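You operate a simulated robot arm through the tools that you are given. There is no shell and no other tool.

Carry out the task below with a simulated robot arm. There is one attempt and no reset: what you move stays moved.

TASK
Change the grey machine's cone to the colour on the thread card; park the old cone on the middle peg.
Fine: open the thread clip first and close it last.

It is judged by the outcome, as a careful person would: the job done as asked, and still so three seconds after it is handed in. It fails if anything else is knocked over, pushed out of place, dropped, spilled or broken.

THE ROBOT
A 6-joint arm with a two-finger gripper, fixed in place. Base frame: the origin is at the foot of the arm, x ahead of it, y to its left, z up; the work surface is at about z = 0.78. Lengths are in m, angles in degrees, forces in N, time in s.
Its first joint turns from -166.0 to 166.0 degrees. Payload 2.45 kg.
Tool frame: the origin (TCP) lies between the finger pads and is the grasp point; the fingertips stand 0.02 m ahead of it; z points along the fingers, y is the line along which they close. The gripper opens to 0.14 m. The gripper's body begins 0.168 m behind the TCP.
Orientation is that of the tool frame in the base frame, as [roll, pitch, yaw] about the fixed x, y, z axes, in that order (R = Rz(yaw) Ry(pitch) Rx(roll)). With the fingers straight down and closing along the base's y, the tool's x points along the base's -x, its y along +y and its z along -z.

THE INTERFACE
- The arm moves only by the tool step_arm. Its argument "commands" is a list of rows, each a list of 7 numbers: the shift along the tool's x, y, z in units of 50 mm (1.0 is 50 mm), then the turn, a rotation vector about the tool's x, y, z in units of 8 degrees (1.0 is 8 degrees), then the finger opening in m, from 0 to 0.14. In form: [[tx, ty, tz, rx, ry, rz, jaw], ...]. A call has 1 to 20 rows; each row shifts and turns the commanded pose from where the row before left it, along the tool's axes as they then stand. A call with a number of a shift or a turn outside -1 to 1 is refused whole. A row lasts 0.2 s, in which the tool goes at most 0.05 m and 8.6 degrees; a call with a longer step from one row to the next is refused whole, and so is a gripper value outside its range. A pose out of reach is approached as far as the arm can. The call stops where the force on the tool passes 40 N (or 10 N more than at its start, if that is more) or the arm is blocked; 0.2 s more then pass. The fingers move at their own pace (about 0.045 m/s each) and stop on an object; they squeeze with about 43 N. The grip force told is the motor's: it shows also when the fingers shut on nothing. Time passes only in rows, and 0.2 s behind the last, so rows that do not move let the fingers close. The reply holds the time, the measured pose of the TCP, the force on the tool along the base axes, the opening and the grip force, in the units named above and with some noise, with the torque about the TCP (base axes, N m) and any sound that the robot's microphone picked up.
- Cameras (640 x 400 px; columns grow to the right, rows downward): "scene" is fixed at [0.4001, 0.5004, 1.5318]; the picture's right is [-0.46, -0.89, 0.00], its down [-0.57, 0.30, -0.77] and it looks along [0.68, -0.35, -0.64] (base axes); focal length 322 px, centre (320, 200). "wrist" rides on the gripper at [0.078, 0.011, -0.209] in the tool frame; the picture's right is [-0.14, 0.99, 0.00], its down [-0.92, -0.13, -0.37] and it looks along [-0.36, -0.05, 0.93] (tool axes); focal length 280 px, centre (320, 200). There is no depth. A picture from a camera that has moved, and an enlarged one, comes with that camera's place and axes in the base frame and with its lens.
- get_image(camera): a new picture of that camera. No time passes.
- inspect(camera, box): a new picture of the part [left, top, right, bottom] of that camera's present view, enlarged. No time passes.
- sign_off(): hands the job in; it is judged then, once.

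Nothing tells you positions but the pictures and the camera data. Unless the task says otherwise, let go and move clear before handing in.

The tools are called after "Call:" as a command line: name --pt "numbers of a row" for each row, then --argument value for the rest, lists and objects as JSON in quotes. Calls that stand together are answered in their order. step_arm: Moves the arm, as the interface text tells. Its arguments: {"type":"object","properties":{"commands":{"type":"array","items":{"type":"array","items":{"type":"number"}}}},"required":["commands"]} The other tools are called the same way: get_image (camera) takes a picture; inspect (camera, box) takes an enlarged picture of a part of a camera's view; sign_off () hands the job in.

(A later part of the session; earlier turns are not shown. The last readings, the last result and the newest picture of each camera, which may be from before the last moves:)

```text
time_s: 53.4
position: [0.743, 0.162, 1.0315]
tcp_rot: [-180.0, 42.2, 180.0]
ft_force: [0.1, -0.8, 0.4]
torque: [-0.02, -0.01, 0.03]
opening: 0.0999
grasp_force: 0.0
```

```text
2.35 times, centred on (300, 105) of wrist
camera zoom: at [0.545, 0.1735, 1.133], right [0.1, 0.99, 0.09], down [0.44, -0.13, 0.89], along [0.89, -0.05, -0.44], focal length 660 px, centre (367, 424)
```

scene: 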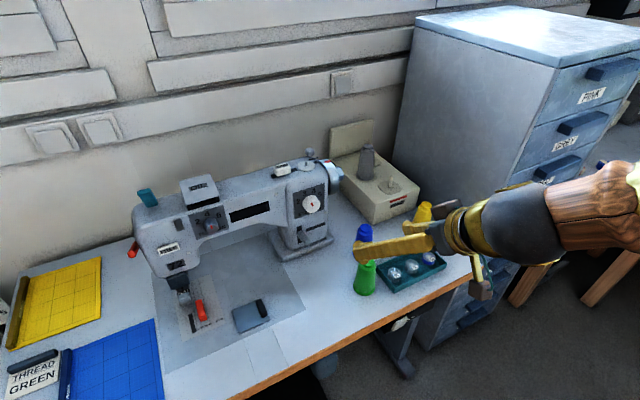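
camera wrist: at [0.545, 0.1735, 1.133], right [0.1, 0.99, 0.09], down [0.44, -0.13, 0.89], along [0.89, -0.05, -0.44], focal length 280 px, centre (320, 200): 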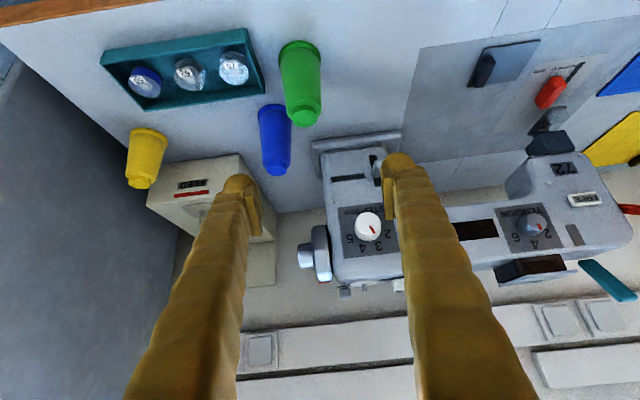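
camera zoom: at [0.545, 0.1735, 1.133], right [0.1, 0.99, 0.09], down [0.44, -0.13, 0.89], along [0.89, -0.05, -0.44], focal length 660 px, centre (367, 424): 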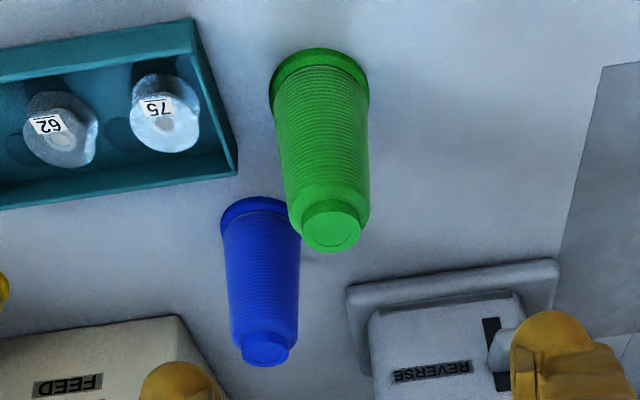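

The green cone is centred at about (0.801, 0.151), standing on the table with its top near z = 0.893. I'll line up with it and approach along the tool axis to grip it about 78 mm above its base.

Call:
step_arm --pt "0.746 -0.11 0.465 0 0 0 0.095" --pt "0.746 -0.11 0.465 0 0 0 0.095" --pt "0 0 0 0 0 0 0.095"

Call:
get_image --camera "wrist"

Call:
get_image --camera "scene"

```text
time_s: 54.2
position: [0.7181, 0.1505, 0.9487]
tcp_rot: [-179.8, 42.2, -180.0]
ft_force: [-0.2, -0.2, 0.7]
torque: [0.02, -0.05, -0.04]
opening: 0.095
grasp_force: 0.1
```

```text
taken
camera wrist: at [0.5194, 0.1616, 1.0494], right [0.1, 0.99, 0.09], down [0.44, -0.13, 0.89], along [0.89, -0.05, -0.44], focal length 280 px, centre (320, 200)
```

wrist: 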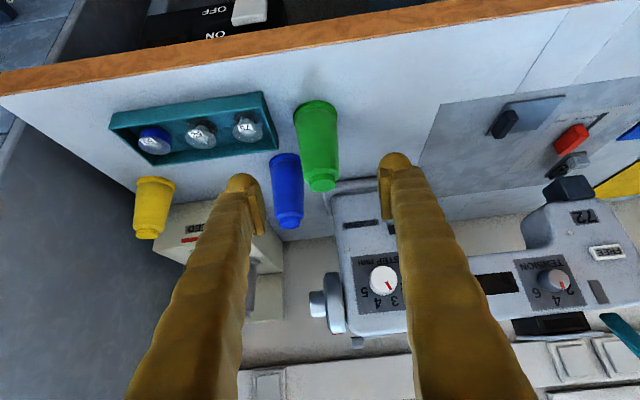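

```text
taken
```

scene: 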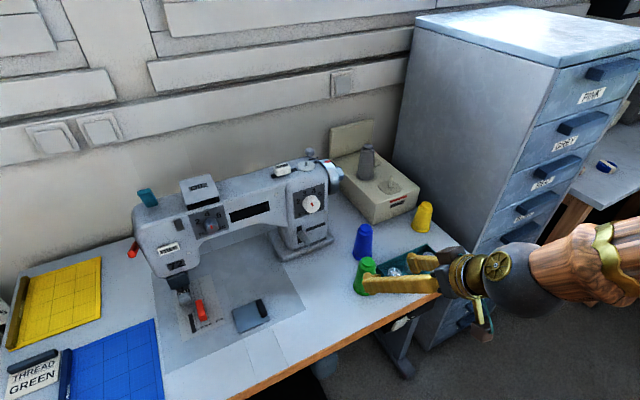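

The green cone is centred between the fingers and the path is clear. I'll advance to the grasp.

Call:
step_arm --pt "0 0 0.6 0 0 0 0.095" --pt "0 0 0.6 0 0 0 0.095" --pt "0 0 0.6 0 0 0 0.095" --pt "0 0 0.6 0 0 0 0.095" --pt "0 0 0 0 0 0 0.095"

Call:
get_image --camera "wrist"

Call:
inspect --camera "scene" --box '[320, 210, 480, 320]'

```text
time_s: 55.4
position: [0.7965, 0.1508, 0.8563]
tcp_rot: [-180.0, 42.1, -180.0]
ft_force: [-0.2, -0.3, 0.0]
torque: [0.02, 0.0, -0.01]
opening: 0.0949
grasp_force: 0.0
```

```text
taken
camera wrist: at [0.599, 0.162, 0.9586], right [0.1, 0.99, 0.09], down [0.43, -0.13, 0.89], along [0.89, -0.05, -0.44], focal length 280 px, centre (320, 200)
```

wrist: 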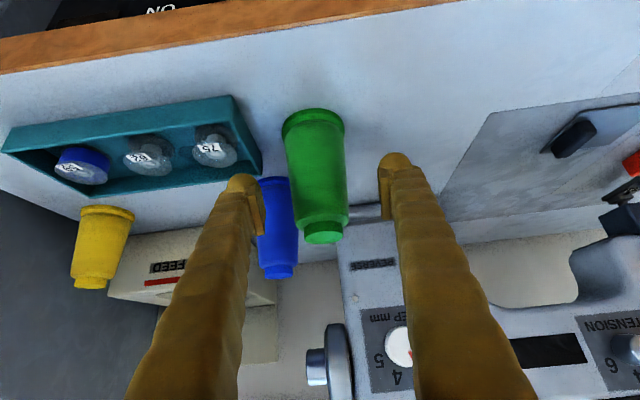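

```text
3.64 times, centred on (400, 265) of scene
camera zoom: at [0.4001, 0.5004, 1.5318], right [-0.46, -0.89, 0.0], down [-0.57, 0.3, -0.77], along [0.68, -0.35, -0.64], focal length 1169 px, centre (29, -36)
```

zoom: 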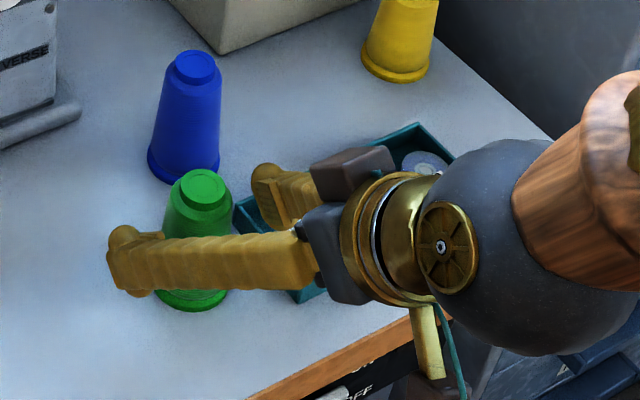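

The cone is centred laterally between the pads. I'll nudge 4 mm forward to centre it under the pads, then close.

Call:
step_arm --pt "-0.059 0 0.054 0 0 0 0.095" --pt "0 0 0 0 0 0 0.07" --pt "0 0 0 0 0 0 0.05" --pt "0 0 0 0 0 0 0.03" --pt "0 0 0 0 0 0 0.02" --pt "0 0 0 0 0 0 0.02" --pt "0 0 0 0 0 0 0.02" --pt "0 0 0 0 0 0 0.02"

Call:
inspect --camera "wrist" --box '[220, 60, 420, 280]'

```text
time_s: 57.2
position: [0.8, 0.1509, 0.8574]
tcp_rot: [180.0, 42.2, -179.9]
ft_force: [-0.6, 1.0, 1.4]
torque: [0.12, -0.09, -0.02]
opening: 0.0468
grasp_force: 43.0
```

```text
1.82 times, centred on (320, 170) of wrist
camera zoom: at [0.6026, 0.1624, 0.9591], right [0.1, 0.99, 0.09], down [0.44, -0.13, 0.89], along [0.89, -0.05, -0.44], focal length 510 px, centre (320, 254)
```

zoom: 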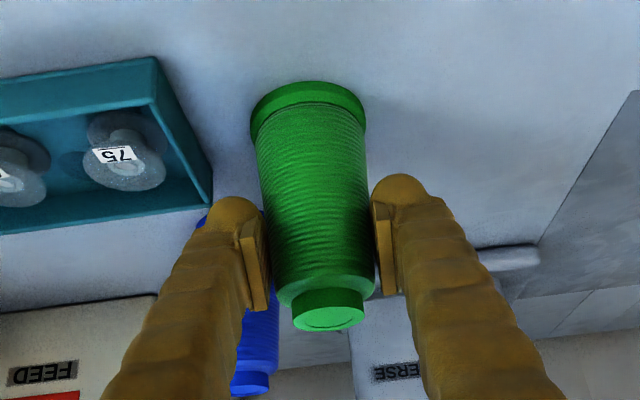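

The grip is firm at 46.8 mm. I'll start the lift very slowly and verify that the cone comes along.

Call:
step_arm --pt "-0.0134 0 -0.0148 0 0 0 0.02" --pt "-0.0134 0 -0.0148 0 0 0 0.02" --pt "-0.0202 0 -0.0222 0 0 0 0.02" --pt "-0.027 0 -0.03 0 0 0 0.02" --pt "-0.027 0 -0.03 0 0 0 0.02" --pt "0 0 0 0 0 0 0.02"

Call:
inspect --camera "wrist" --box '[220, 60, 420, 280]'

Call:
inspect --camera "scene" --box '[320, 210, 480, 320]'

```text
time_s: 58.6
position: [0.8024, 0.1516, 0.8648]
tcp_rot: [-179.9, 42.2, 180.0]
ft_force: [0.4, -0.1, -2.3]
torque: [-0.02, -0.01, -0.01]
opening: 0.0467
grasp_force: 43.1
```

```text
1.82 times, centred on (320, 170) of wrist
camera zoom: at [0.6034, 0.1628, 0.9673], right [0.1, 0.99, 0.09], down [0.44, -0.13, 0.89], along [0.89, -0.05, -0.44], focal length 510 px, centre (320, 254)
```

zoom: 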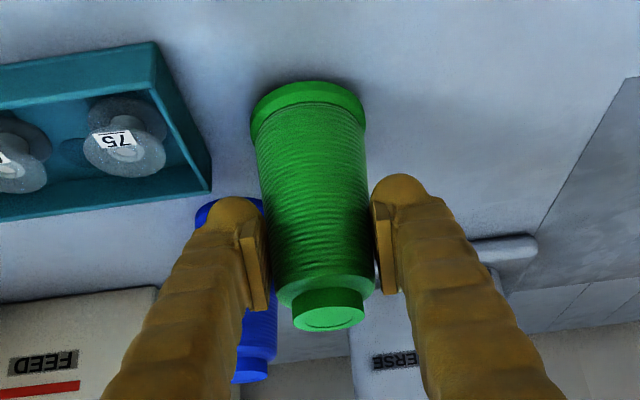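

```text
3.64 times, centred on (400, 265) of scene
camera zoom: at [0.4001, 0.5004, 1.5318], right [-0.46, -0.89, 0.0], down [-0.57, 0.3, -0.77], along [0.68, -0.35, -0.64], focal length 1169 px, centre (29, -36)
```

zoom: 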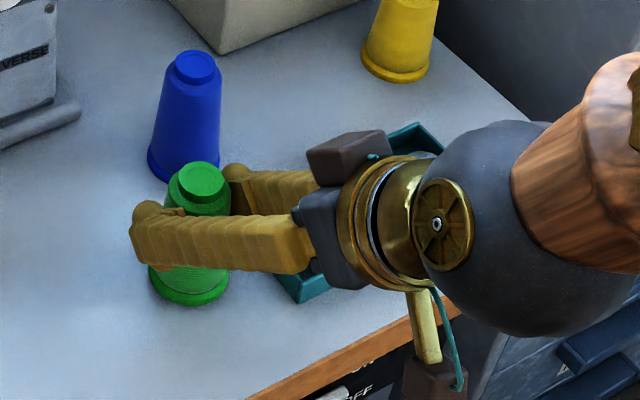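

The green cone is off the table and holding. I'll raise it straight up, well above the other objects.

Call:
step_arm --pt "-0.04 0 -0.0444 0 0 0 0.02" --pt "-0.06 0 -0.067 0 0 0 0.02" --pt "-0.0806 0 -0.0889 0 0 0 0.02" --pt "-0.0806 0 -0.0889 0 0 0 0.02" --pt "-0.0806 0 -0.0889 0 0 0 0.02" --pt "-0.0806 0 -0.0889 0 0 0 0.02" --pt "-0.0806 0 -0.0889 0 0 0 0.02" --pt "-0.0806 0 -0.0889 0 0 0 0.02" --pt "-0.0806 0 -0.0889 0 0 0 0.02" --pt "-0.0806 0 -0.0889 0 0 0 0.02" --pt "-0.0806 0 -0.0889 0 0 0 0.02" --pt "-0.0806 0 -0.0889 0 0 0 0.02" --pt "-0.0806 0 -0.0889 0 0 0 0.02" --pt "-0.0806 0 -0.0889 0 0 0 0.02" --pt "-0.0806 0 -0.0889 0 0 0 0.02" --pt "-0.0806 0 -0.0889 0 0 0 0.02" --pt "-0.0806 0 -0.0889 0 0 0 0.02" --pt "-0.0806 0 -0.0889 0 0 0 0.02" --pt "-0.0806 0 -0.0889 0 0 0 0.02" --pt "-0.06 0 -0.067 0 0 0 0.02"

Call:
step_arm --pt "-0.0806 0 -0.0889 0 0 0 0.02" --pt "-0.0806 0 -0.0889 0 0 0 0.02" --pt "-0.0806 0 -0.0889 0 0 0 0.02" --pt "-0.0806 0 -0.0889 0 0 0 0.02" --pt "-0.0806 0 -0.0889 0 0 0 0.02" --pt "-0.0806 0 -0.0889 0 0 0 0.02" --pt "-0.0806 0 -0.0889 0 0 0 0.02" --pt "-0.0806 0 -0.0889 0 0 0 0.02" --pt "-0.0806 0 -0.0889 0 0 0 0.02" --pt "-0.0806 0 -0.0889 0 0 0 0.02" --pt "-0.0806 0 -0.0889 0 0 0 0.02" --pt "-0.06 0 -0.067 0 0 0 0.02" --pt "0 0 0 0 0 0 0.02"

Call:
get_image --camera "wrist"

Call:
get_image --camera "scene"

```text
time_s: 62.8
position: [0.8014, 0.1502, 0.9784]
tcp_rot: [-180.0, 42.0, 180.0]
ft_force: [0.0, 0.1, -1.3]
torque: [0.0, 0.0, 0.01]
opening: 0.0465
grasp_force: 43.2
```

```text
time_s: 65.6
position: [0.8025, 0.151, 1.0491]
tcp_rot: [179.9, 42.2, 180.0]
ft_force: [0.6, 0.0, -1.5]
torque: [-0.02, 0.0, 0.0]
opening: 0.0466
grasp_force: 43.6
```

```text
taken
camera wrist: at [0.6038, 0.1629, 1.1504], right [0.1, 0.99, 0.09], down [0.43, -0.13, 0.89], along [0.89, -0.05, -0.44], focal length 280 px, centre (320, 200)
```

wrist: 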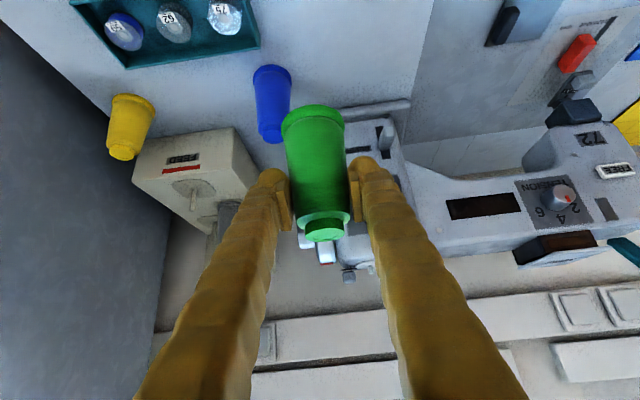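

```text
taken
```

scene: 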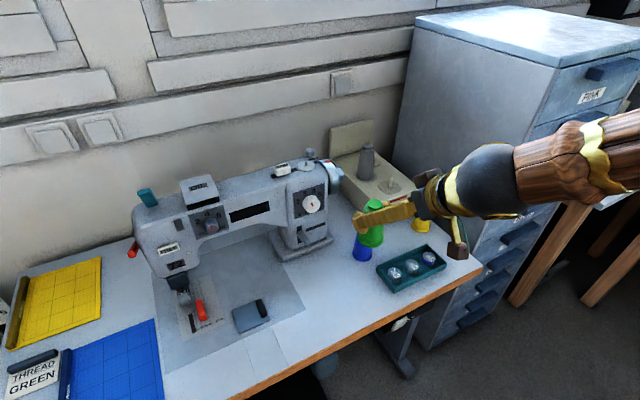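

The cone is held steadily with its base near z = 0.97. I'll carry it sideways first, then forward to stand above the FEED peg.

Call:
step_arm --pt "0 -0.12 0 0 0 0 0.02" --pt "0 -0.2608 0 0 0 0 0.02" --pt "0 -0.2608 0 0 0 0 0.02" --pt "0 -0.2608 0 0 0 0 0.02" --pt "0 -0.2608 0 0 0 0 0.02" --pt "0 -0.2608 0 0 0 0 0.02" --pt "0 -0.2608 0 0 0 0 0.02" --pt "0 -0.2608 0 0 0 0 0.02" --pt "0 -0.2608 0 0 0 0 0.02" --pt "0 -0.2608 0 0 0 0 0.02" --pt "0 -0.2608 0 0 0 0 0.02" --pt "0 -0.2608 0 0 0 0 0.02" --pt "0 -0.2608 0 0 0 0 0.02" --pt "0 -0.2608 0 0 0 0 0.02" --pt "0 -0.2608 0 0 0 0 0.02" --pt "0 -0.2608 0 0 0 0 0.02" --pt "0 -0.2608 0 0 0 0 0.02" --pt "0 -0.2608 0 0 0 0 0.02" --pt "0 -0.2608 0 0 0 0 0.02" --pt "0 -0.12 0 0 0 0 0.02"

Call:
get_image --camera "scene"

Call:
get_image --camera "wrist"

```text
time_s: 69.8
position: [0.8007, -0.094, 1.0487]
tcp_rot: [-179.9, 42.3, 179.9]
ft_force: [0.0, 0.6, -1.2]
torque: [0.0, 0.05, -0.01]
opening: 0.0464
grasp_force: 42.4
```

```text
taken
```

scene: 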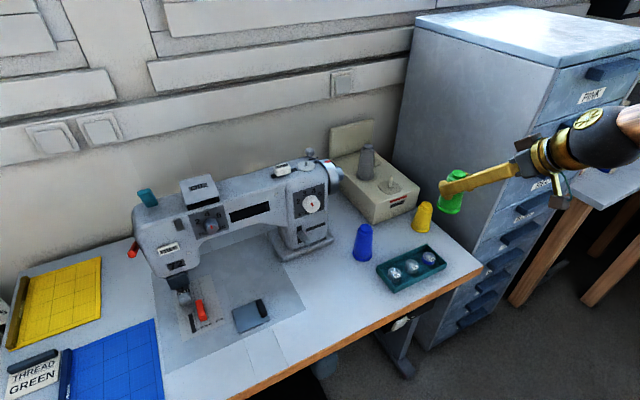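

```text
taken
camera wrist: at [0.6034, -0.0834, 1.1505], right [0.1, 0.99, 0.09], down [0.44, -0.13, 0.89], along [0.89, -0.05, -0.44], focal length 280 px, centre (320, 200)
```

wrist: 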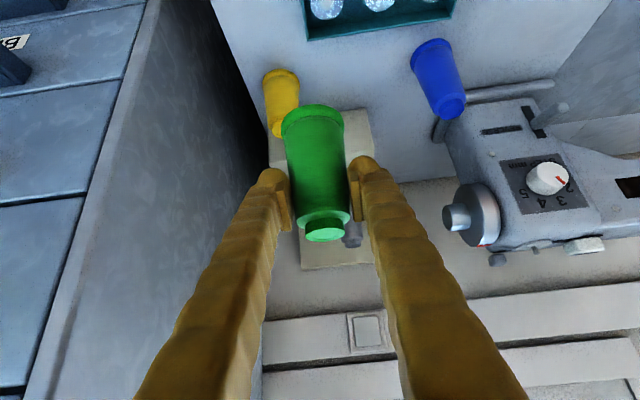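

The path ahead is clear and the yellow cone is well below. I'll move forward to above the FEED peg.

Call:
step_arm --pt "-0.0875 0 0.079 0 0 0 0.02" --pt "-0.187 0 0.1696 0 0 0 0.02" --pt "-0.187 0 0.1696 0 0 0 0.02" --pt "-0.187 0 0.1696 0 0 0 0.02" --pt "-0.187 0 0.1696 0 0 0 0.02" --pt "-0.187 0 0.1696 0 0 0 0.02" --pt "-0.187 0 0.1696 0 0 0 0.02" --pt "-0.187 0 0.1696 0 0 0 0.02" --pt "-0.187 0 0.1696 0 0 0 0.02" --pt "-0.187 0 0.1696 0 0 0 0.02" --pt "-0.187 0 0.1696 0 0 0 0.02" --pt "-0.187 0 0.1696 0 0 0 0.02" --pt "-0.187 0 0.1696 0 0 0 0.02" --pt "-0.187 0 0.1696 0 0 0 0.02" --pt "-0.187 0 0.1696 0 0 0 0.02" --pt "-0.187 0 0.1696 0 0 0 0.02" --pt "-0.187 0 0.1696 0 0 0 0.02" --pt "-0.187 0 0.1696 0 0 0 0.02" --pt "-0.187 0 0.1696 0 0 0 0.02" --pt "-0.0875 0 0.079 0 0 0 0.02"

Call:
get_image --camera "wrist"

Call:
inspect --camera "wrist" --box '[230, 10, 400, 140]'

Call:
inspect --camera "scene" --box '[345, 135, 425, 205]'

```text
time_s: 74.0
position: [1.0412, -0.0951, 1.0479]
tcp_rot: [-179.9, 42.1, -179.9]
ft_force: [-0.4, 0.4, -1.6]
torque: [0.01, -0.02, -0.01]
opening: 0.0464
grasp_force: 42.9
```

```text
taken
camera wrist: at [0.8428, -0.083, 1.1498], right [0.1, 0.99, 0.09], down [0.44, -0.13, 0.89], along [0.89, -0.05, -0.44], focal length 280 px, centre (320, 200)
```

wrist: 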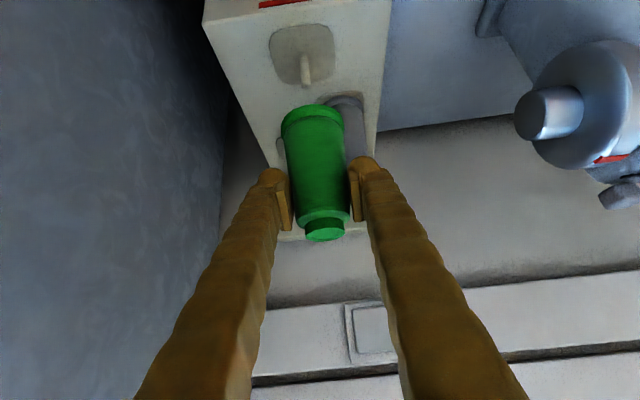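

```text
3.08 times, centred on (315, 75) of wrist
camera zoom: at [0.8428, -0.083, 1.1498], right [0.1, 0.99, 0.09], down [0.44, -0.13, 0.89], along [0.89, -0.05, -0.44], focal length 863 px, centre (335, 585)
```

zoom: 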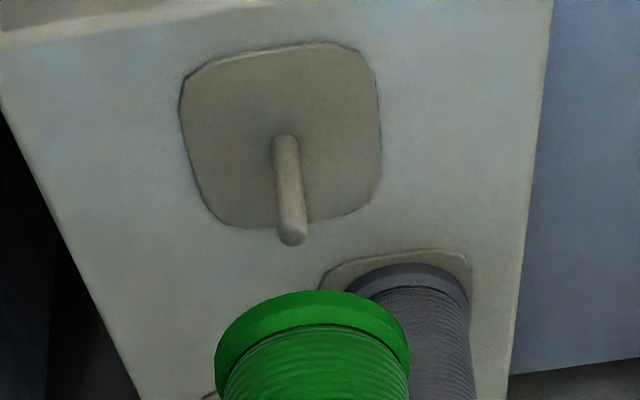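

```text
5.71 times, centred on (385, 170) of scene
camera zoom: at [0.4001, 0.5004, 1.5318], right [-0.46, -0.89, 0.0], down [-0.57, 0.3, -0.77], along [0.68, -0.35, -0.64], focal length 1837 px, centre (-51, 371)
```

zoom: 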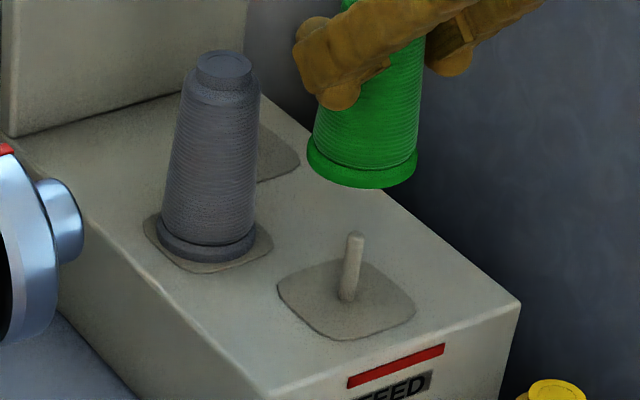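

The green cone is above the FEED peg with about 1 mm of lateral error. I'll correct that and lower to just above the peg's tip, where alignment can be judged without parallax.

Call:
step_arm --pt "0 -0.016 0 0 0 0 0.02" --pt "0.0672 0 0.0741 0 0 0 0.02" --pt "0.0672 0 0.0741 0 0 0 0.02" --pt "0.0672 0 0.0741 0 0 0 0.02" --pt "0.0672 0 0.0741 0 0 0 0.02" --pt "0.0672 0 0.0741 0 0 0 0.02" --pt "0.0672 0 0.0741 0 0 0 0.02" --pt "0.0672 0 0.0741 0 0 0 0.02" --pt "0 0 0 0 0 0 0.02" --pt "0 0 0 0 0 0 0.02"

Call:
inspect --camera "scene" --box '[365, 150, 425, 200]'

Call:
inspect --camera "wrist" --box '[250, 30, 390, 130]'

```text
time_s: 76.2
position: [1.0391, -0.0948, 1.012]
tcp_rot: [-180.0, 42.1, 180.0]
ft_force: [0.1, 0.8, -1.8]
torque: [-0.04, 0.0, 0.02]
opening: 0.0465
grasp_force: 42.9
```

```text
8.00 times, centred on (395, 175) of scene
camera zoom: at [0.4001, 0.5004, 1.5318], right [-0.46, -0.89, 0.0], down [-0.57, 0.3, -0.77], along [0.68, -0.35, -0.64], focal length 2572 px, centre (-280, 400)
```

zoom: 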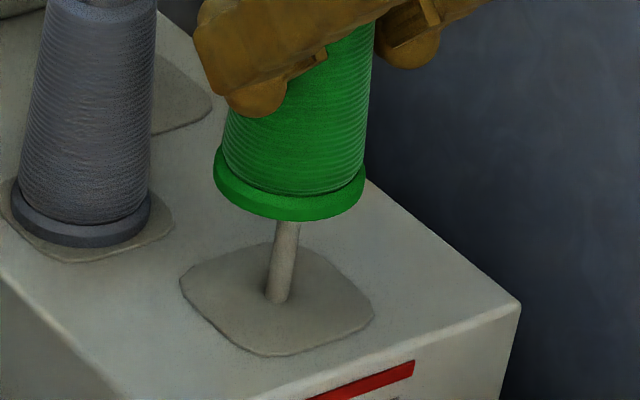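

```text
4.00 times, centred on (320, 80) of wrist
camera zoom: at [0.8419, -0.0839, 1.1136], right [0.1, 0.99, 0.09], down [0.44, -0.13, 0.89], along [0.89, -0.05, -0.44], focal length 1122 px, centre (320, 680)
```

zoom: 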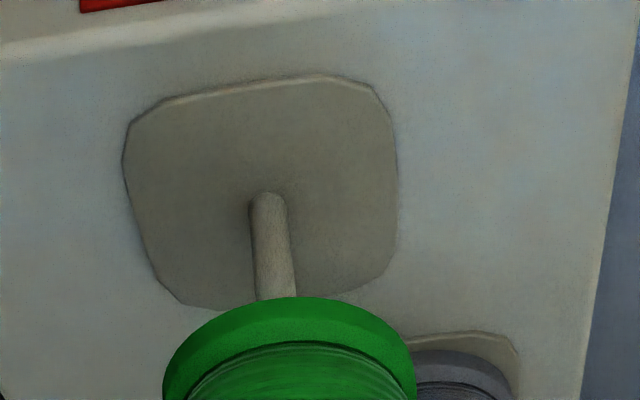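

The green cone sits about 4–5 mm further forward in the grip than the grey one did, so it would land slightly ahead of the peg. I'll shift back by 4.5 mm, add 1 mm in +y, and recheck.

Call:
step_arm --pt "0.0333 0.01 -0.0302 0 0 0 0.02" --pt "0.0333 0.01 -0.0302 0 0 0 0.02" --pt "0 0 0 0 0 0 0.02"

Call:
inspect --camera "scene" --box '[365, 150, 425, 200]'

Call:
inspect --camera "wrist" --box '[250, 30, 390, 130]'

```text
time_s: 77.0
position: [1.0357, -0.0941, 1.0109]
tcp_rot: [180.0, 42.1, 179.9]
ft_force: [0.4, -0.4, -1.9]
torque: [0.02, 0.02, -0.01]
opening: 0.0463
grasp_force: 43.1
```

```text
8.00 times, centred on (395, 175) of scene
camera zoom: at [0.4001, 0.5004, 1.5318], right [-0.46, -0.89, 0.0], down [-0.57, 0.3, -0.77], along [0.68, -0.35, -0.64], focal length 2572 px, centre (-280, 400)
```

zoom: 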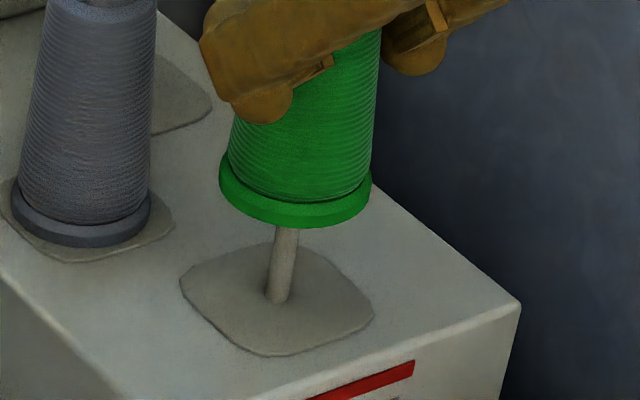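

```text
4.00 times, centred on (320, 80) of wrist
camera zoom: at [0.8367, -0.0829, 1.1139], right [0.1, 0.99, 0.09], down [0.43, -0.13, 0.89], along [0.89, -0.05, -0.44], focal length 1122 px, centre (320, 680)
```

zoom: 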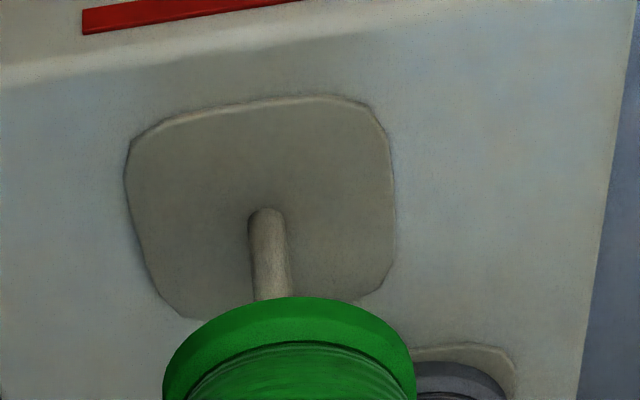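

Relative to how the grey cone sat, the green one is now within about 1 mm of the peg axis. I'll add 1 mm in +y and lower slowly while watching the force.

Call:
step_arm --pt "0 0.02 0 0 0 0 0.02" --pt "0.0336 0 0.037 0 0 0 0.02" --pt "0.0336 0 0.037 0 0 0 0.02" --pt "0.0336 0 0.037 0 0 0 0.02" --pt "0.0336 0 0.037 0 0 0 0.02" --pt "0.0336 0 0.037 0 0 0 0.02" --pt "0.0336 0 0.037 0 0 0 0.02" --pt "0.0336 0 0.037 0 0 0 0.02" --pt "0.0336 0 0.037 0 0 0 0.02" --pt "0 0 0 0 0 0 0.02"

Call:
inspect --camera "scene" --box '[365, 150, 425, 200]'

Call:
inspect --camera "wrist" --box '[220, 40, 420, 260]'

```text
time_s: 79.2
position: [1.0352, -0.093, 0.9919]
tcp_rot: [179.9, 42.0, 179.9]
ft_force: [-0.4, -0.5, -1.4]
torque: [-0.01, 0.02, 0.02]
opening: 0.0462
grasp_force: 43.1
```

```text
8.00 times, centred on (395, 175) of scene
camera zoom: at [0.4001, 0.5004, 1.5318], right [-0.46, -0.89, 0.0], down [-0.57, 0.3, -0.77], along [0.68, -0.35, -0.64], focal length 2572 px, centre (-280, 400)
```

zoom: 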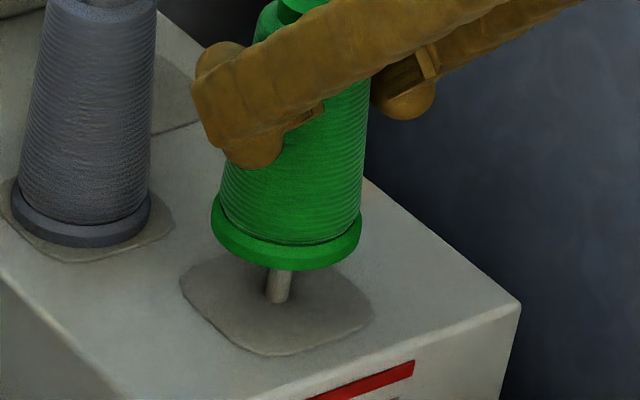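

```text
1.82 times, centred on (320, 150) of wrist
camera zoom: at [0.8366, -0.082, 1.0938], right [0.1, 0.99, 0.09], down [0.44, -0.13, 0.89], along [0.89, -0.05, -0.44], focal length 510 px, centre (320, 291)
```

zoom: 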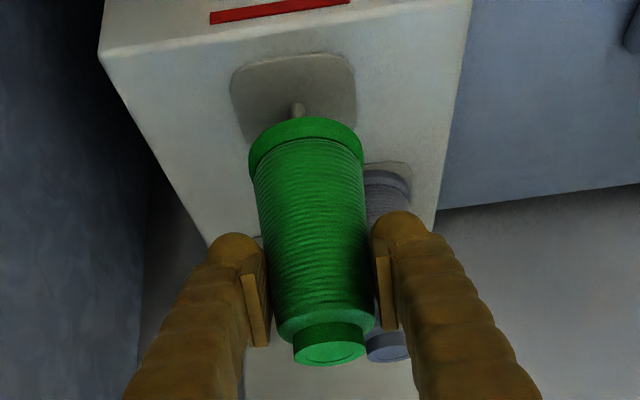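

There is no contact and the flange is centred on the peg axis in the scene view. I'll keep lowering.

Call:
step_arm --pt "0.0336 0 0.037 0 0 0 0.02" --pt "0.0336 0 0.037 0 0 0 0.02" --pt "0.0336 0 0.037 0 0 0 0.02" --pt "0.0336 0 0.037 0 0 0 0.02" --pt "0.0336 0 0.037 0 0 0 0.02" --pt "0.0336 0 0.037 0 0 0 0.02" --pt "0 0 0 0 0 0 0.02"

Call:
inspect --camera "scene" --box '[365, 150, 425, 200]'

Call:
inspect --camera "wrist" --box '[220, 40, 420, 260]'

```text
time_s: 80.8
position: [1.0352, -0.0924, 0.9766]
tcp_rot: [-179.8, 42.1, 179.9]
ft_force: [0.8, 0.6, -1.3]
torque: [-0.01, 0.04, -0.02]
opening: 0.0461
grasp_force: 42.9
```

```text
8.00 times, centred on (395, 175) of scene
camera zoom: at [0.4001, 0.5004, 1.5318], right [-0.46, -0.89, 0.0], down [-0.57, 0.3, -0.77], along [0.68, -0.35, -0.64], focal length 2572 px, centre (-280, 400)
```

zoom: 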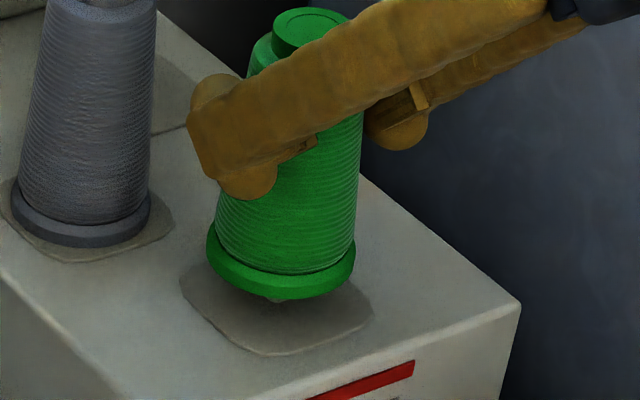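

```text
1.82 times, centred on (320, 150) of wrist
camera zoom: at [0.8372, -0.0822, 1.0791], right [0.1, 0.99, 0.09], down [0.44, -0.13, 0.89], along [0.89, -0.05, -0.44], focal length 510 px, centre (320, 291)
```

zoom: 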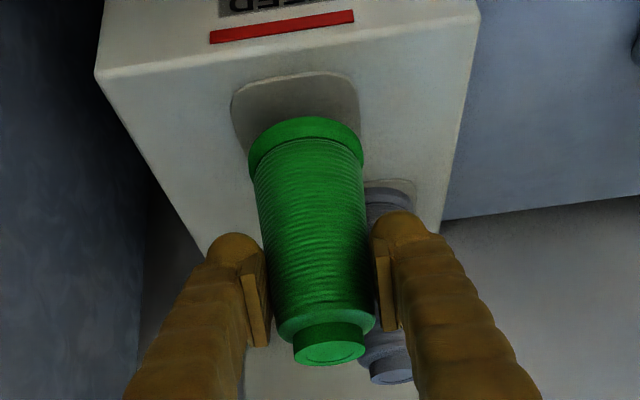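

The peg is well inside with no resistance, and about 20 mm remain. I'll continue down.

Call:
step_arm --pt "0.0336 0 0.037 0 0 0 0.02" --pt "0.0336 0 0.037 0 0 0 0.02" --pt "0.0336 0 0.037 0 0 0 0.02" --pt "0.0336 0 0.037 0 0 0 0.02" --pt "0.0336 0 0.037 0 0 0 0.02" --pt "0.0269 0 0.0296 0 0 0 0.02" --pt "0 0 0 0 0 0 0.02"

Call:
inspect --camera "scene" --box '[365, 150, 425, 200]'

Call:
inspect --camera "wrist" --box '[250, 50, 390, 150]'

```text
time_s: 82.4
position: [1.0343, -0.0937, 0.9622]
tcp_rot: [-179.9, 42.2, 180.0]
ft_force: [0.4, -0.5, -1.5]
torque: [0.0, 0.01, 0.0]
opening: 0.0465
grasp_force: 43.3
```

```text
8.00 times, centred on (395, 175) of scene
camera zoom: at [0.4001, 0.5004, 1.5318], right [-0.46, -0.89, 0.0], down [-0.57, 0.3, -0.77], along [0.68, -0.35, -0.64], focal length 2572 px, centre (-280, 400)
```

zoom: 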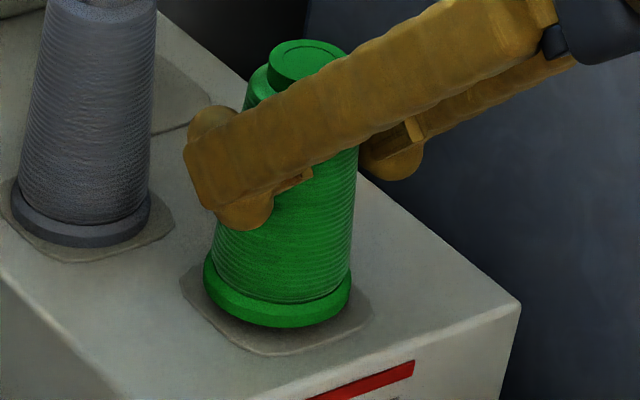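

```text
4.00 times, centred on (320, 100) of wrist
camera zoom: at [0.8365, -0.0822, 1.0649], right [0.1, 0.99, 0.09], down [0.44, -0.13, 0.89], along [0.89, -0.05, -0.44], focal length 1122 px, centre (320, 600)
```

zoom: 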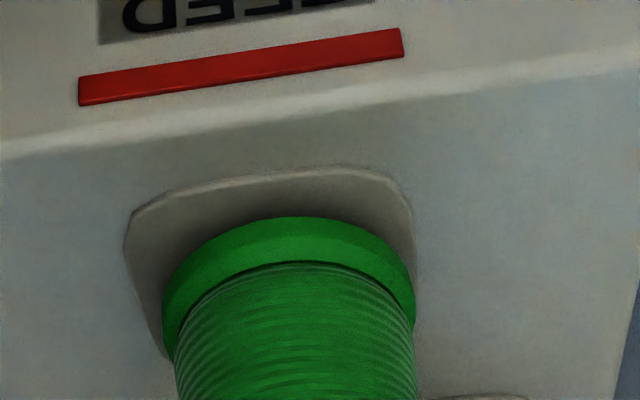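

The base is still several millimetres above the plate. I'll take small steps until it seats.

Call:
step_arm --pt "0.0269 0 0.0296 0 0 0 0.02" --pt "0.0269 0 0.0296 0 0 0 0.02" --pt "0.0202 0 0.0222 0 0 0 0.02" --pt "0 0 0 0 0 0 0.02"

Call:
inspect --camera "wrist" --box '[250, 50, 390, 150]'

```text
time_s: 83.4
position: [1.0345, -0.0937, 0.9572]
tcp_rot: [179.9, 42.2, 179.9]
ft_force: [0.2, -0.1, -1.2]
torque: [0.02, 0.01, 0.0]
opening: 0.0462
grasp_force: 42.9
```

```text
4.00 times, centred on (320, 100) of wrist
camera zoom: at [0.8359, -0.0822, 1.0593], right [0.1, 0.99, 0.09], down [0.44, -0.13, 0.89], along [0.89, -0.05, -0.44], focal length 1122 px, centre (320, 600)
```

zoom: 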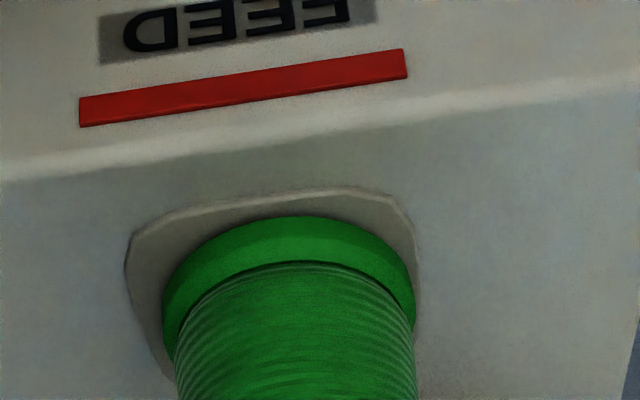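

Call:
step_arm --pt "0.0202 0 0.0222 0 0 0 0.02" --pt "0.0135 0 0.0148 0 0 0 0.02" --pt "0 0 0 0 0 0 0.02"

Call:
inspect --camera "wrist" --box '[250, 50, 390, 150]'

Call:
inspect --camera "scene" --box '[365, 150, 425, 200]'

```text
time_s: 84.2
position: [1.0343, -0.0938, 0.9556]
tcp_rot: [-179.9, 42.3, -180.0]
ft_force: [-3.3, 0.5, 10.5]
torque: [0.36, 0.12, 0.1]
opening: 0.0461
grasp_force: 42.7
```

```text
4.00 times, centred on (320, 100) of wrist
camera zoom: at [0.8361, -0.0823, 1.0575], right [0.1, 0.99, 0.09], down [0.43, -0.13, 0.89], along [0.89, -0.05, -0.44], focal length 1122 px, centre (320, 600)
```

zoom: 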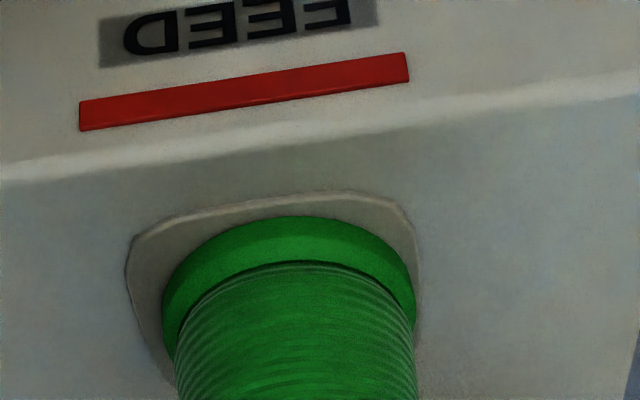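

```text
8.00 times, centred on (395, 175) of scene
camera zoom: at [0.4001, 0.5004, 1.5318], right [-0.46, -0.89, 0.0], down [-0.57, 0.3, -0.77], along [0.68, -0.35, -0.64], focal length 2572 px, centre (-280, 400)
```

zoom: 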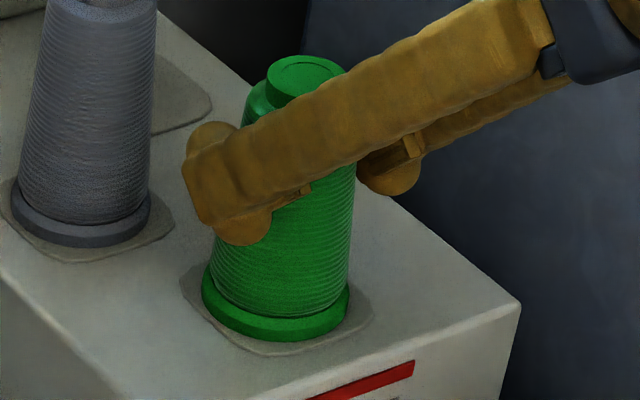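

Contact is about 10 N and the flange is centred on the peg base in the scene view, so the green cone is seated on FEED. I'll release and back straight out.

Call:
step_arm --pt "0 0 0 0 0 0 0.055" --pt "0 0 0 0 0 0 0.07" --pt "0 0 0 0 0 0 0.085" --pt "0 0 0 0 0 0 0.085" --pt "0 0 -0.3 0 0 0 0.085" --pt "0 0 -0.6 0 0 0 0.085" --pt "0 0 -0.9 0 0 0 0.085" --pt "0 0 -0.9 0 0 0 0.085" --pt "0 0 -0.9 0 0 0 0.085" --pt "0 0 -0.6 0 0 0 0.085" --pt "0 0 0 0 0 0 0.085"

Call:
get_image --camera "wrist"

Call:
inspect --camera "scene" --box '[330, 130, 440, 230]'

Call:
get_image --camera "scene"

```text
time_s: 86.6
position: [0.8927, -0.0925, 1.1096]
tcp_rot: [-180.0, 42.2, 180.0]
ft_force: [-0.7, -0.4, -0.2]
torque: [0.01, -0.01, 0.01]
opening: 0.0851
grasp_force: 0.1
```

```text
taken
camera wrist: at [0.6946, -0.0822, 1.2122], right [0.1, 0.99, 0.09], down [0.44, -0.13, 0.89], along [0.89, -0.05, -0.44], focal length 280 px, centre (320, 200)
```

wrist: 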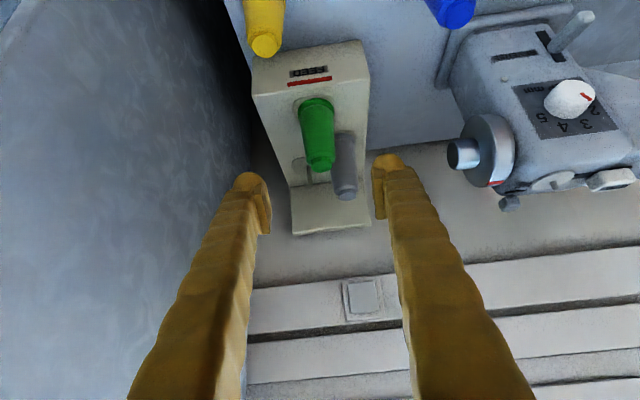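

```text
4.00 times, centred on (385, 180) of scene
camera zoom: at [0.4001, 0.5004, 1.5318], right [-0.46, -0.89, 0.0], down [-0.57, 0.3, -0.77], along [0.68, -0.35, -0.64], focal length 1286 px, centre (60, 280)
```

zoom: 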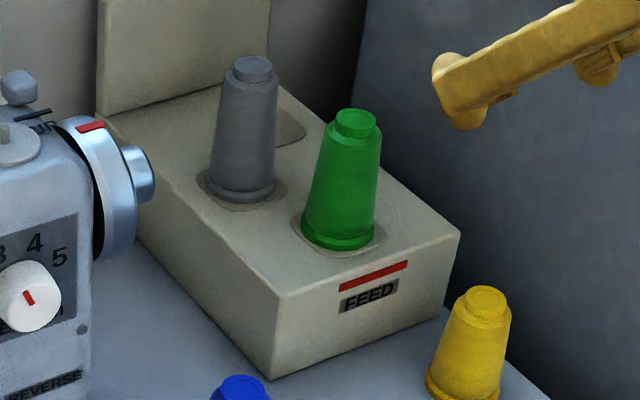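

```text
taken
```

scene: 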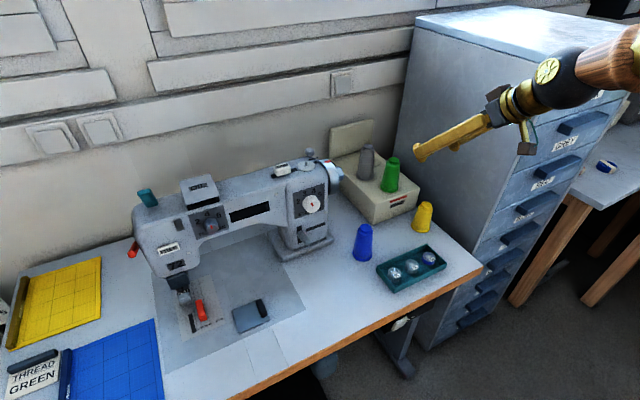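

Green is on FEED and grey is on the middle peg, both standing properly. Now for closing the clip: I'll rise, tilt back to 26° and return above it.

Call:
step_arm --pt "-0.554 0 -0.611 0 0 0 0.07" --pt "-0.554 0 -0.611 0 0 0 0.06" --pt "-0.554 0 -0.611 0 0 0 0.06" --pt "-0.554 0 -0.611 0 0 0 0.06" --pt "0 0 0 0 1 0 0.06" --pt "0 0 0 0 1 0 0.06" --pt "0 0 0 0 0 0 0.06"

Call:
step_arm --pt "-0.0974 0.965 0.0479 0 0 0 0.06" --pt "-0.0974 0.965 0.0479 0 0 0 0.06" --pt "-0.0974 0.965 0.0479 0 0 0 0.06" --pt "-0.0974 0.965 0.0479 0 0 0 0.06" --pt "-0.0974 0.965 0.0479 0 0 0 0.06" --pt "-0.0974 0.965 0.0479 0 0 0 0.06" --pt "-0.0974 0.965 0.0479 0 0 0 0.06" --pt "-0.0974 0.965 0.0479 0 0 0 0.06" --pt "-0.0974 0.965 0.0479 0 0 0 0.06" --pt "-0.0974 0.965 0.0479 0 0 0 0.06" --pt "-0.0974 0.965 0.0479 0 0 0 0.06" --pt "-0.0974 0.965 0.0479 0 0 0 0.06" --pt "-0.0974 0.965 0.0479 0 0 0 0.06" --pt "-0.0974 0.965 0.0479 0 0 0 0.06" --pt "0 0 0 0 0 0 0.06"

Call:
get_image --camera "wrist"

Call:
inspect --camera "wrist" --box '[240, 100, 400, 220]'

Call:
get_image --camera "scene"

```text
time_s: 88.2
position: [0.8936, -0.0928, 1.2756]
tcp_rot: [-180.0, 26.0, -180.0]
ft_force: [-0.4, -0.6, -0.4]
torque: [-0.02, 0.01, 0.02]
opening: 0.0603
grasp_force: 0.1
```

```text
time_s: 91.4
position: [0.9719, 0.5807, 1.2791]
tcp_rot: [-180.0, 26.2, -179.9]
ft_force: [0.5, -0.1, 0.9]
torque: [-0.05, 0.0, 0.0]
opening: 0.0605
grasp_force: 0.0
```

```text
taken
camera wrist: at [0.8103, 0.5918, 1.4313], right [0.12, 0.99, 0.06], down [0.66, -0.13, 0.74], along [0.74, -0.05, -0.67], focal length 280 px, centre (320, 200)
```

wrist: 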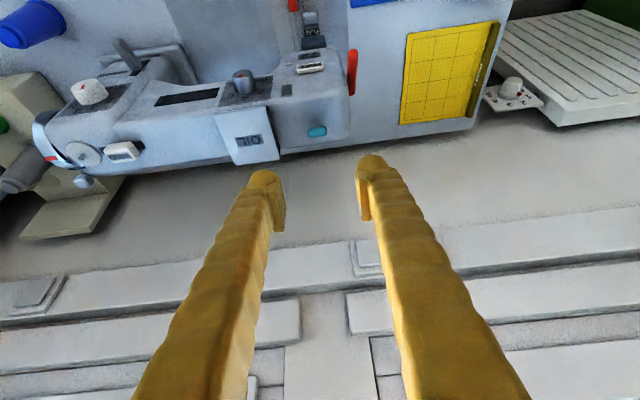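

```text
3.33 times, centred on (320, 160) of wrist
camera zoom: at [0.8103, 0.5918, 1.4313], right [0.12, 0.99, 0.06], down [0.66, -0.13, 0.74], along [0.74, -0.05, -0.67], focal length 935 px, centre (320, 333)
```

zoom: 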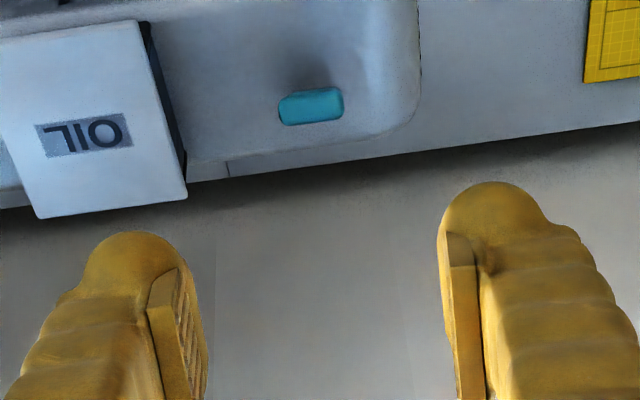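

```text
taken
```

scene: 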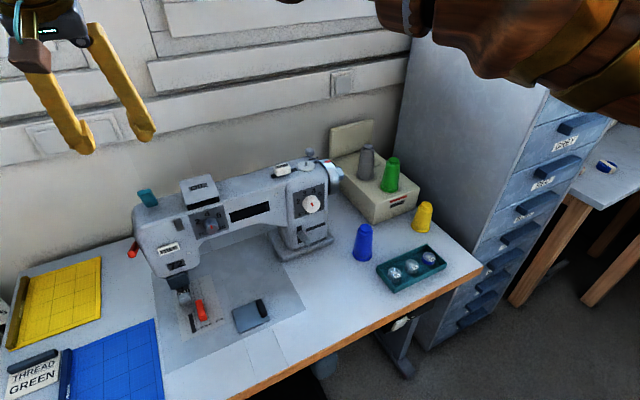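

The clip is still standing open. I'll descend along the tool axis so the fingers straddle its raised end as they did on release.

Call:
step_arm --pt "0.029 0 0.76 0 0 0 0.06" --pt "0.029 0 0.76 0 0 0 0.06" --pt "0.029 0 0.76 0 0 0 0.06" --pt "0 0 0 0 0 0 0.06"

Call:
inspect --camera "wrist" --box '[240, 100, 400, 220]'

```text
time_s: 92.4
position: [1.0156, 0.5782, 1.1702]
tcp_rot: [-180.0, 26.2, -180.0]
ft_force: [0.2, 0.9, 0.6]
torque: [-0.01, 0.05, 0.01]
opening: 0.0603
grasp_force: 0.1
```

```text
3.33 times, centred on (320, 160) of wrist
camera zoom: at [0.8546, 0.5904, 1.3239], right [0.12, 0.99, 0.06], down [0.66, -0.13, 0.74], along [0.74, -0.05, -0.67], focal length 935 px, centre (320, 333)
```

zoom: 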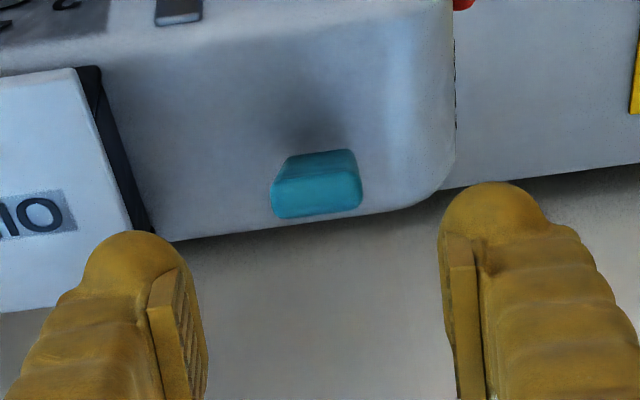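

Call:
step_arm --pt "-0.034 0.01 0.35 0 0 0 0.06" --pt "-0.034 0.01 0.35 0 0 0 0.06" --pt "0 0 0 0 0 0 0.06"

Call:
inspect --camera "wrist" --box '[240, 100, 400, 220]'

```text
time_s: 93.2
position: [1.0346, 0.583, 1.1426]
tcp_rot: [-180.0, 26.1, -180.0]
ft_force: [-0.8, 0.0, -0.6]
torque: [0.0, -0.01, 0.02]
opening: 0.0599
grasp_force: 0.0
```

```text
3.33 times, centred on (320, 160) of wrist
camera zoom: at [0.8727, 0.5933, 1.2951], right [0.12, 0.99, 0.06], down [0.66, -0.13, 0.74], along [0.74, -0.05, -0.67], focal length 935 px, centre (320, 333)
```

zoom: 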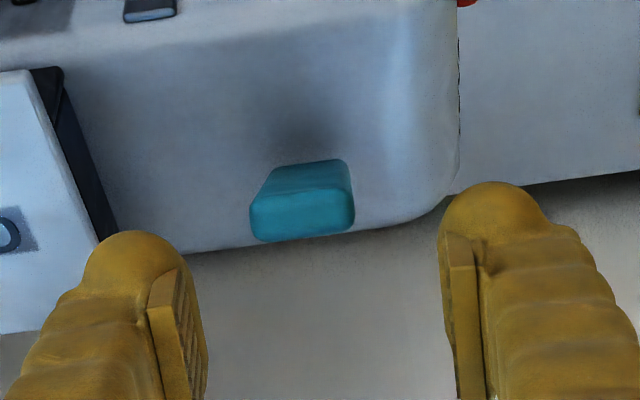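

The fingers are about 2 mm off centre in +y. I'll correct that, go 2.5 mm deeper, then close.

Call:
step_arm --pt "0 -0.036 0.05 0 0 0 0.06" --pt "0 0 0 0 0 0 0.05" --pt "0 0 0 0 0 0 0.04" --pt "0 0 0 0 0 0 0.03" --pt "0 0 0 0 0 0 0.01" --pt "0 0 0 0 0 0 0.01" --pt "0 0 0 0 0 0 0.01"

Call:
inspect --camera "wrist" --box '[240, 110, 400, 230]'

```text
time_s: 94.8
position: [1.0361, 0.5797, 1.1403]
tcp_rot: [179.9, 26.2, -179.9]
ft_force: [-0.2, -0.4, 0.0]
torque: [-0.01, 0.04, -0.02]
opening: 0.0099
grasp_force: 0.1
```

```text
3.33 times, centred on (320, 170) of wrist
camera zoom: at [0.8734, 0.5917, 1.2929], right [0.12, 0.99, 0.06], down [0.66, -0.13, 0.74], along [0.74, -0.05, -0.67], focal length 935 px, centre (320, 300)
```

zoom: 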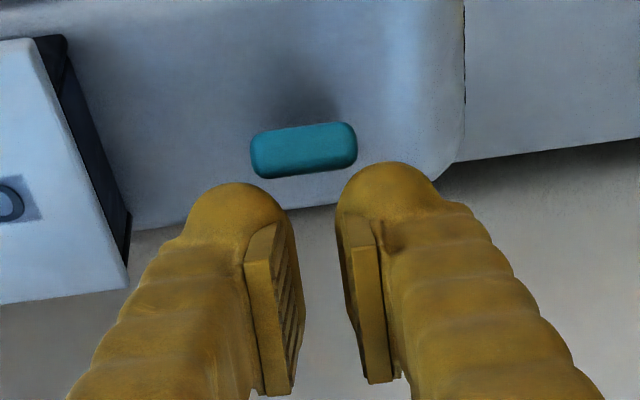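

The fingers closed on nothing: the squeeze pushed the lever part-way down instead, to roughly 45°. That's the closing direction, so I'll check its state before pressing it shut from above.

Call:
get_image --camera "scene"

Call:
get_image --camera "wrist"

```text
taken
```

scene: 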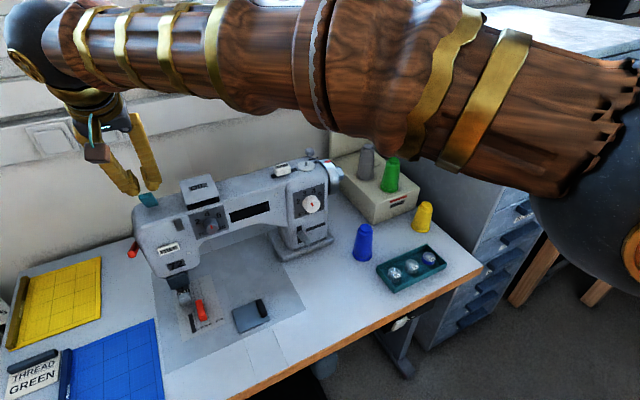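

```text
taken
camera wrist: at [0.8734, 0.5917, 1.2929], right [0.12, 0.99, 0.06], down [0.66, -0.13, 0.74], along [0.74, -0.05, -0.67], focal length 280 px, centre (320, 200)
```

wrist: 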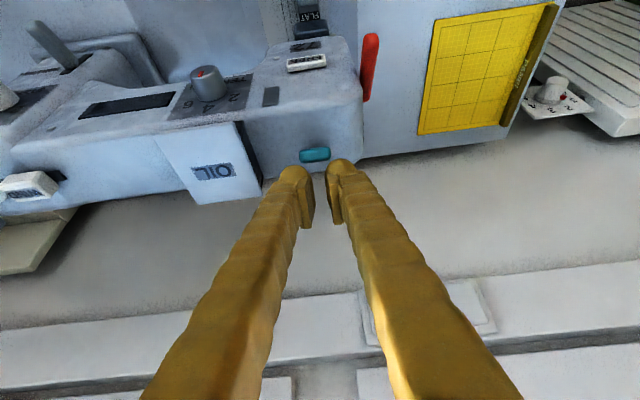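

Call:
inspect --camera "scene" --box '[105, 155, 185, 225]'

```text
5.71 times, centred on (145, 190) of scene
camera zoom: at [0.4001, 0.5004, 1.5318], right [-0.46, -0.89, 0.0], down [-0.57, 0.3, -0.77], along [0.68, -0.35, -0.64], focal length 1837 px, centre (1320, 257)
```

zoom: 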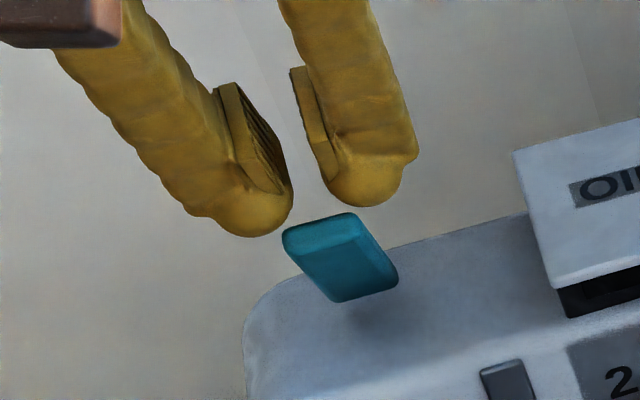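

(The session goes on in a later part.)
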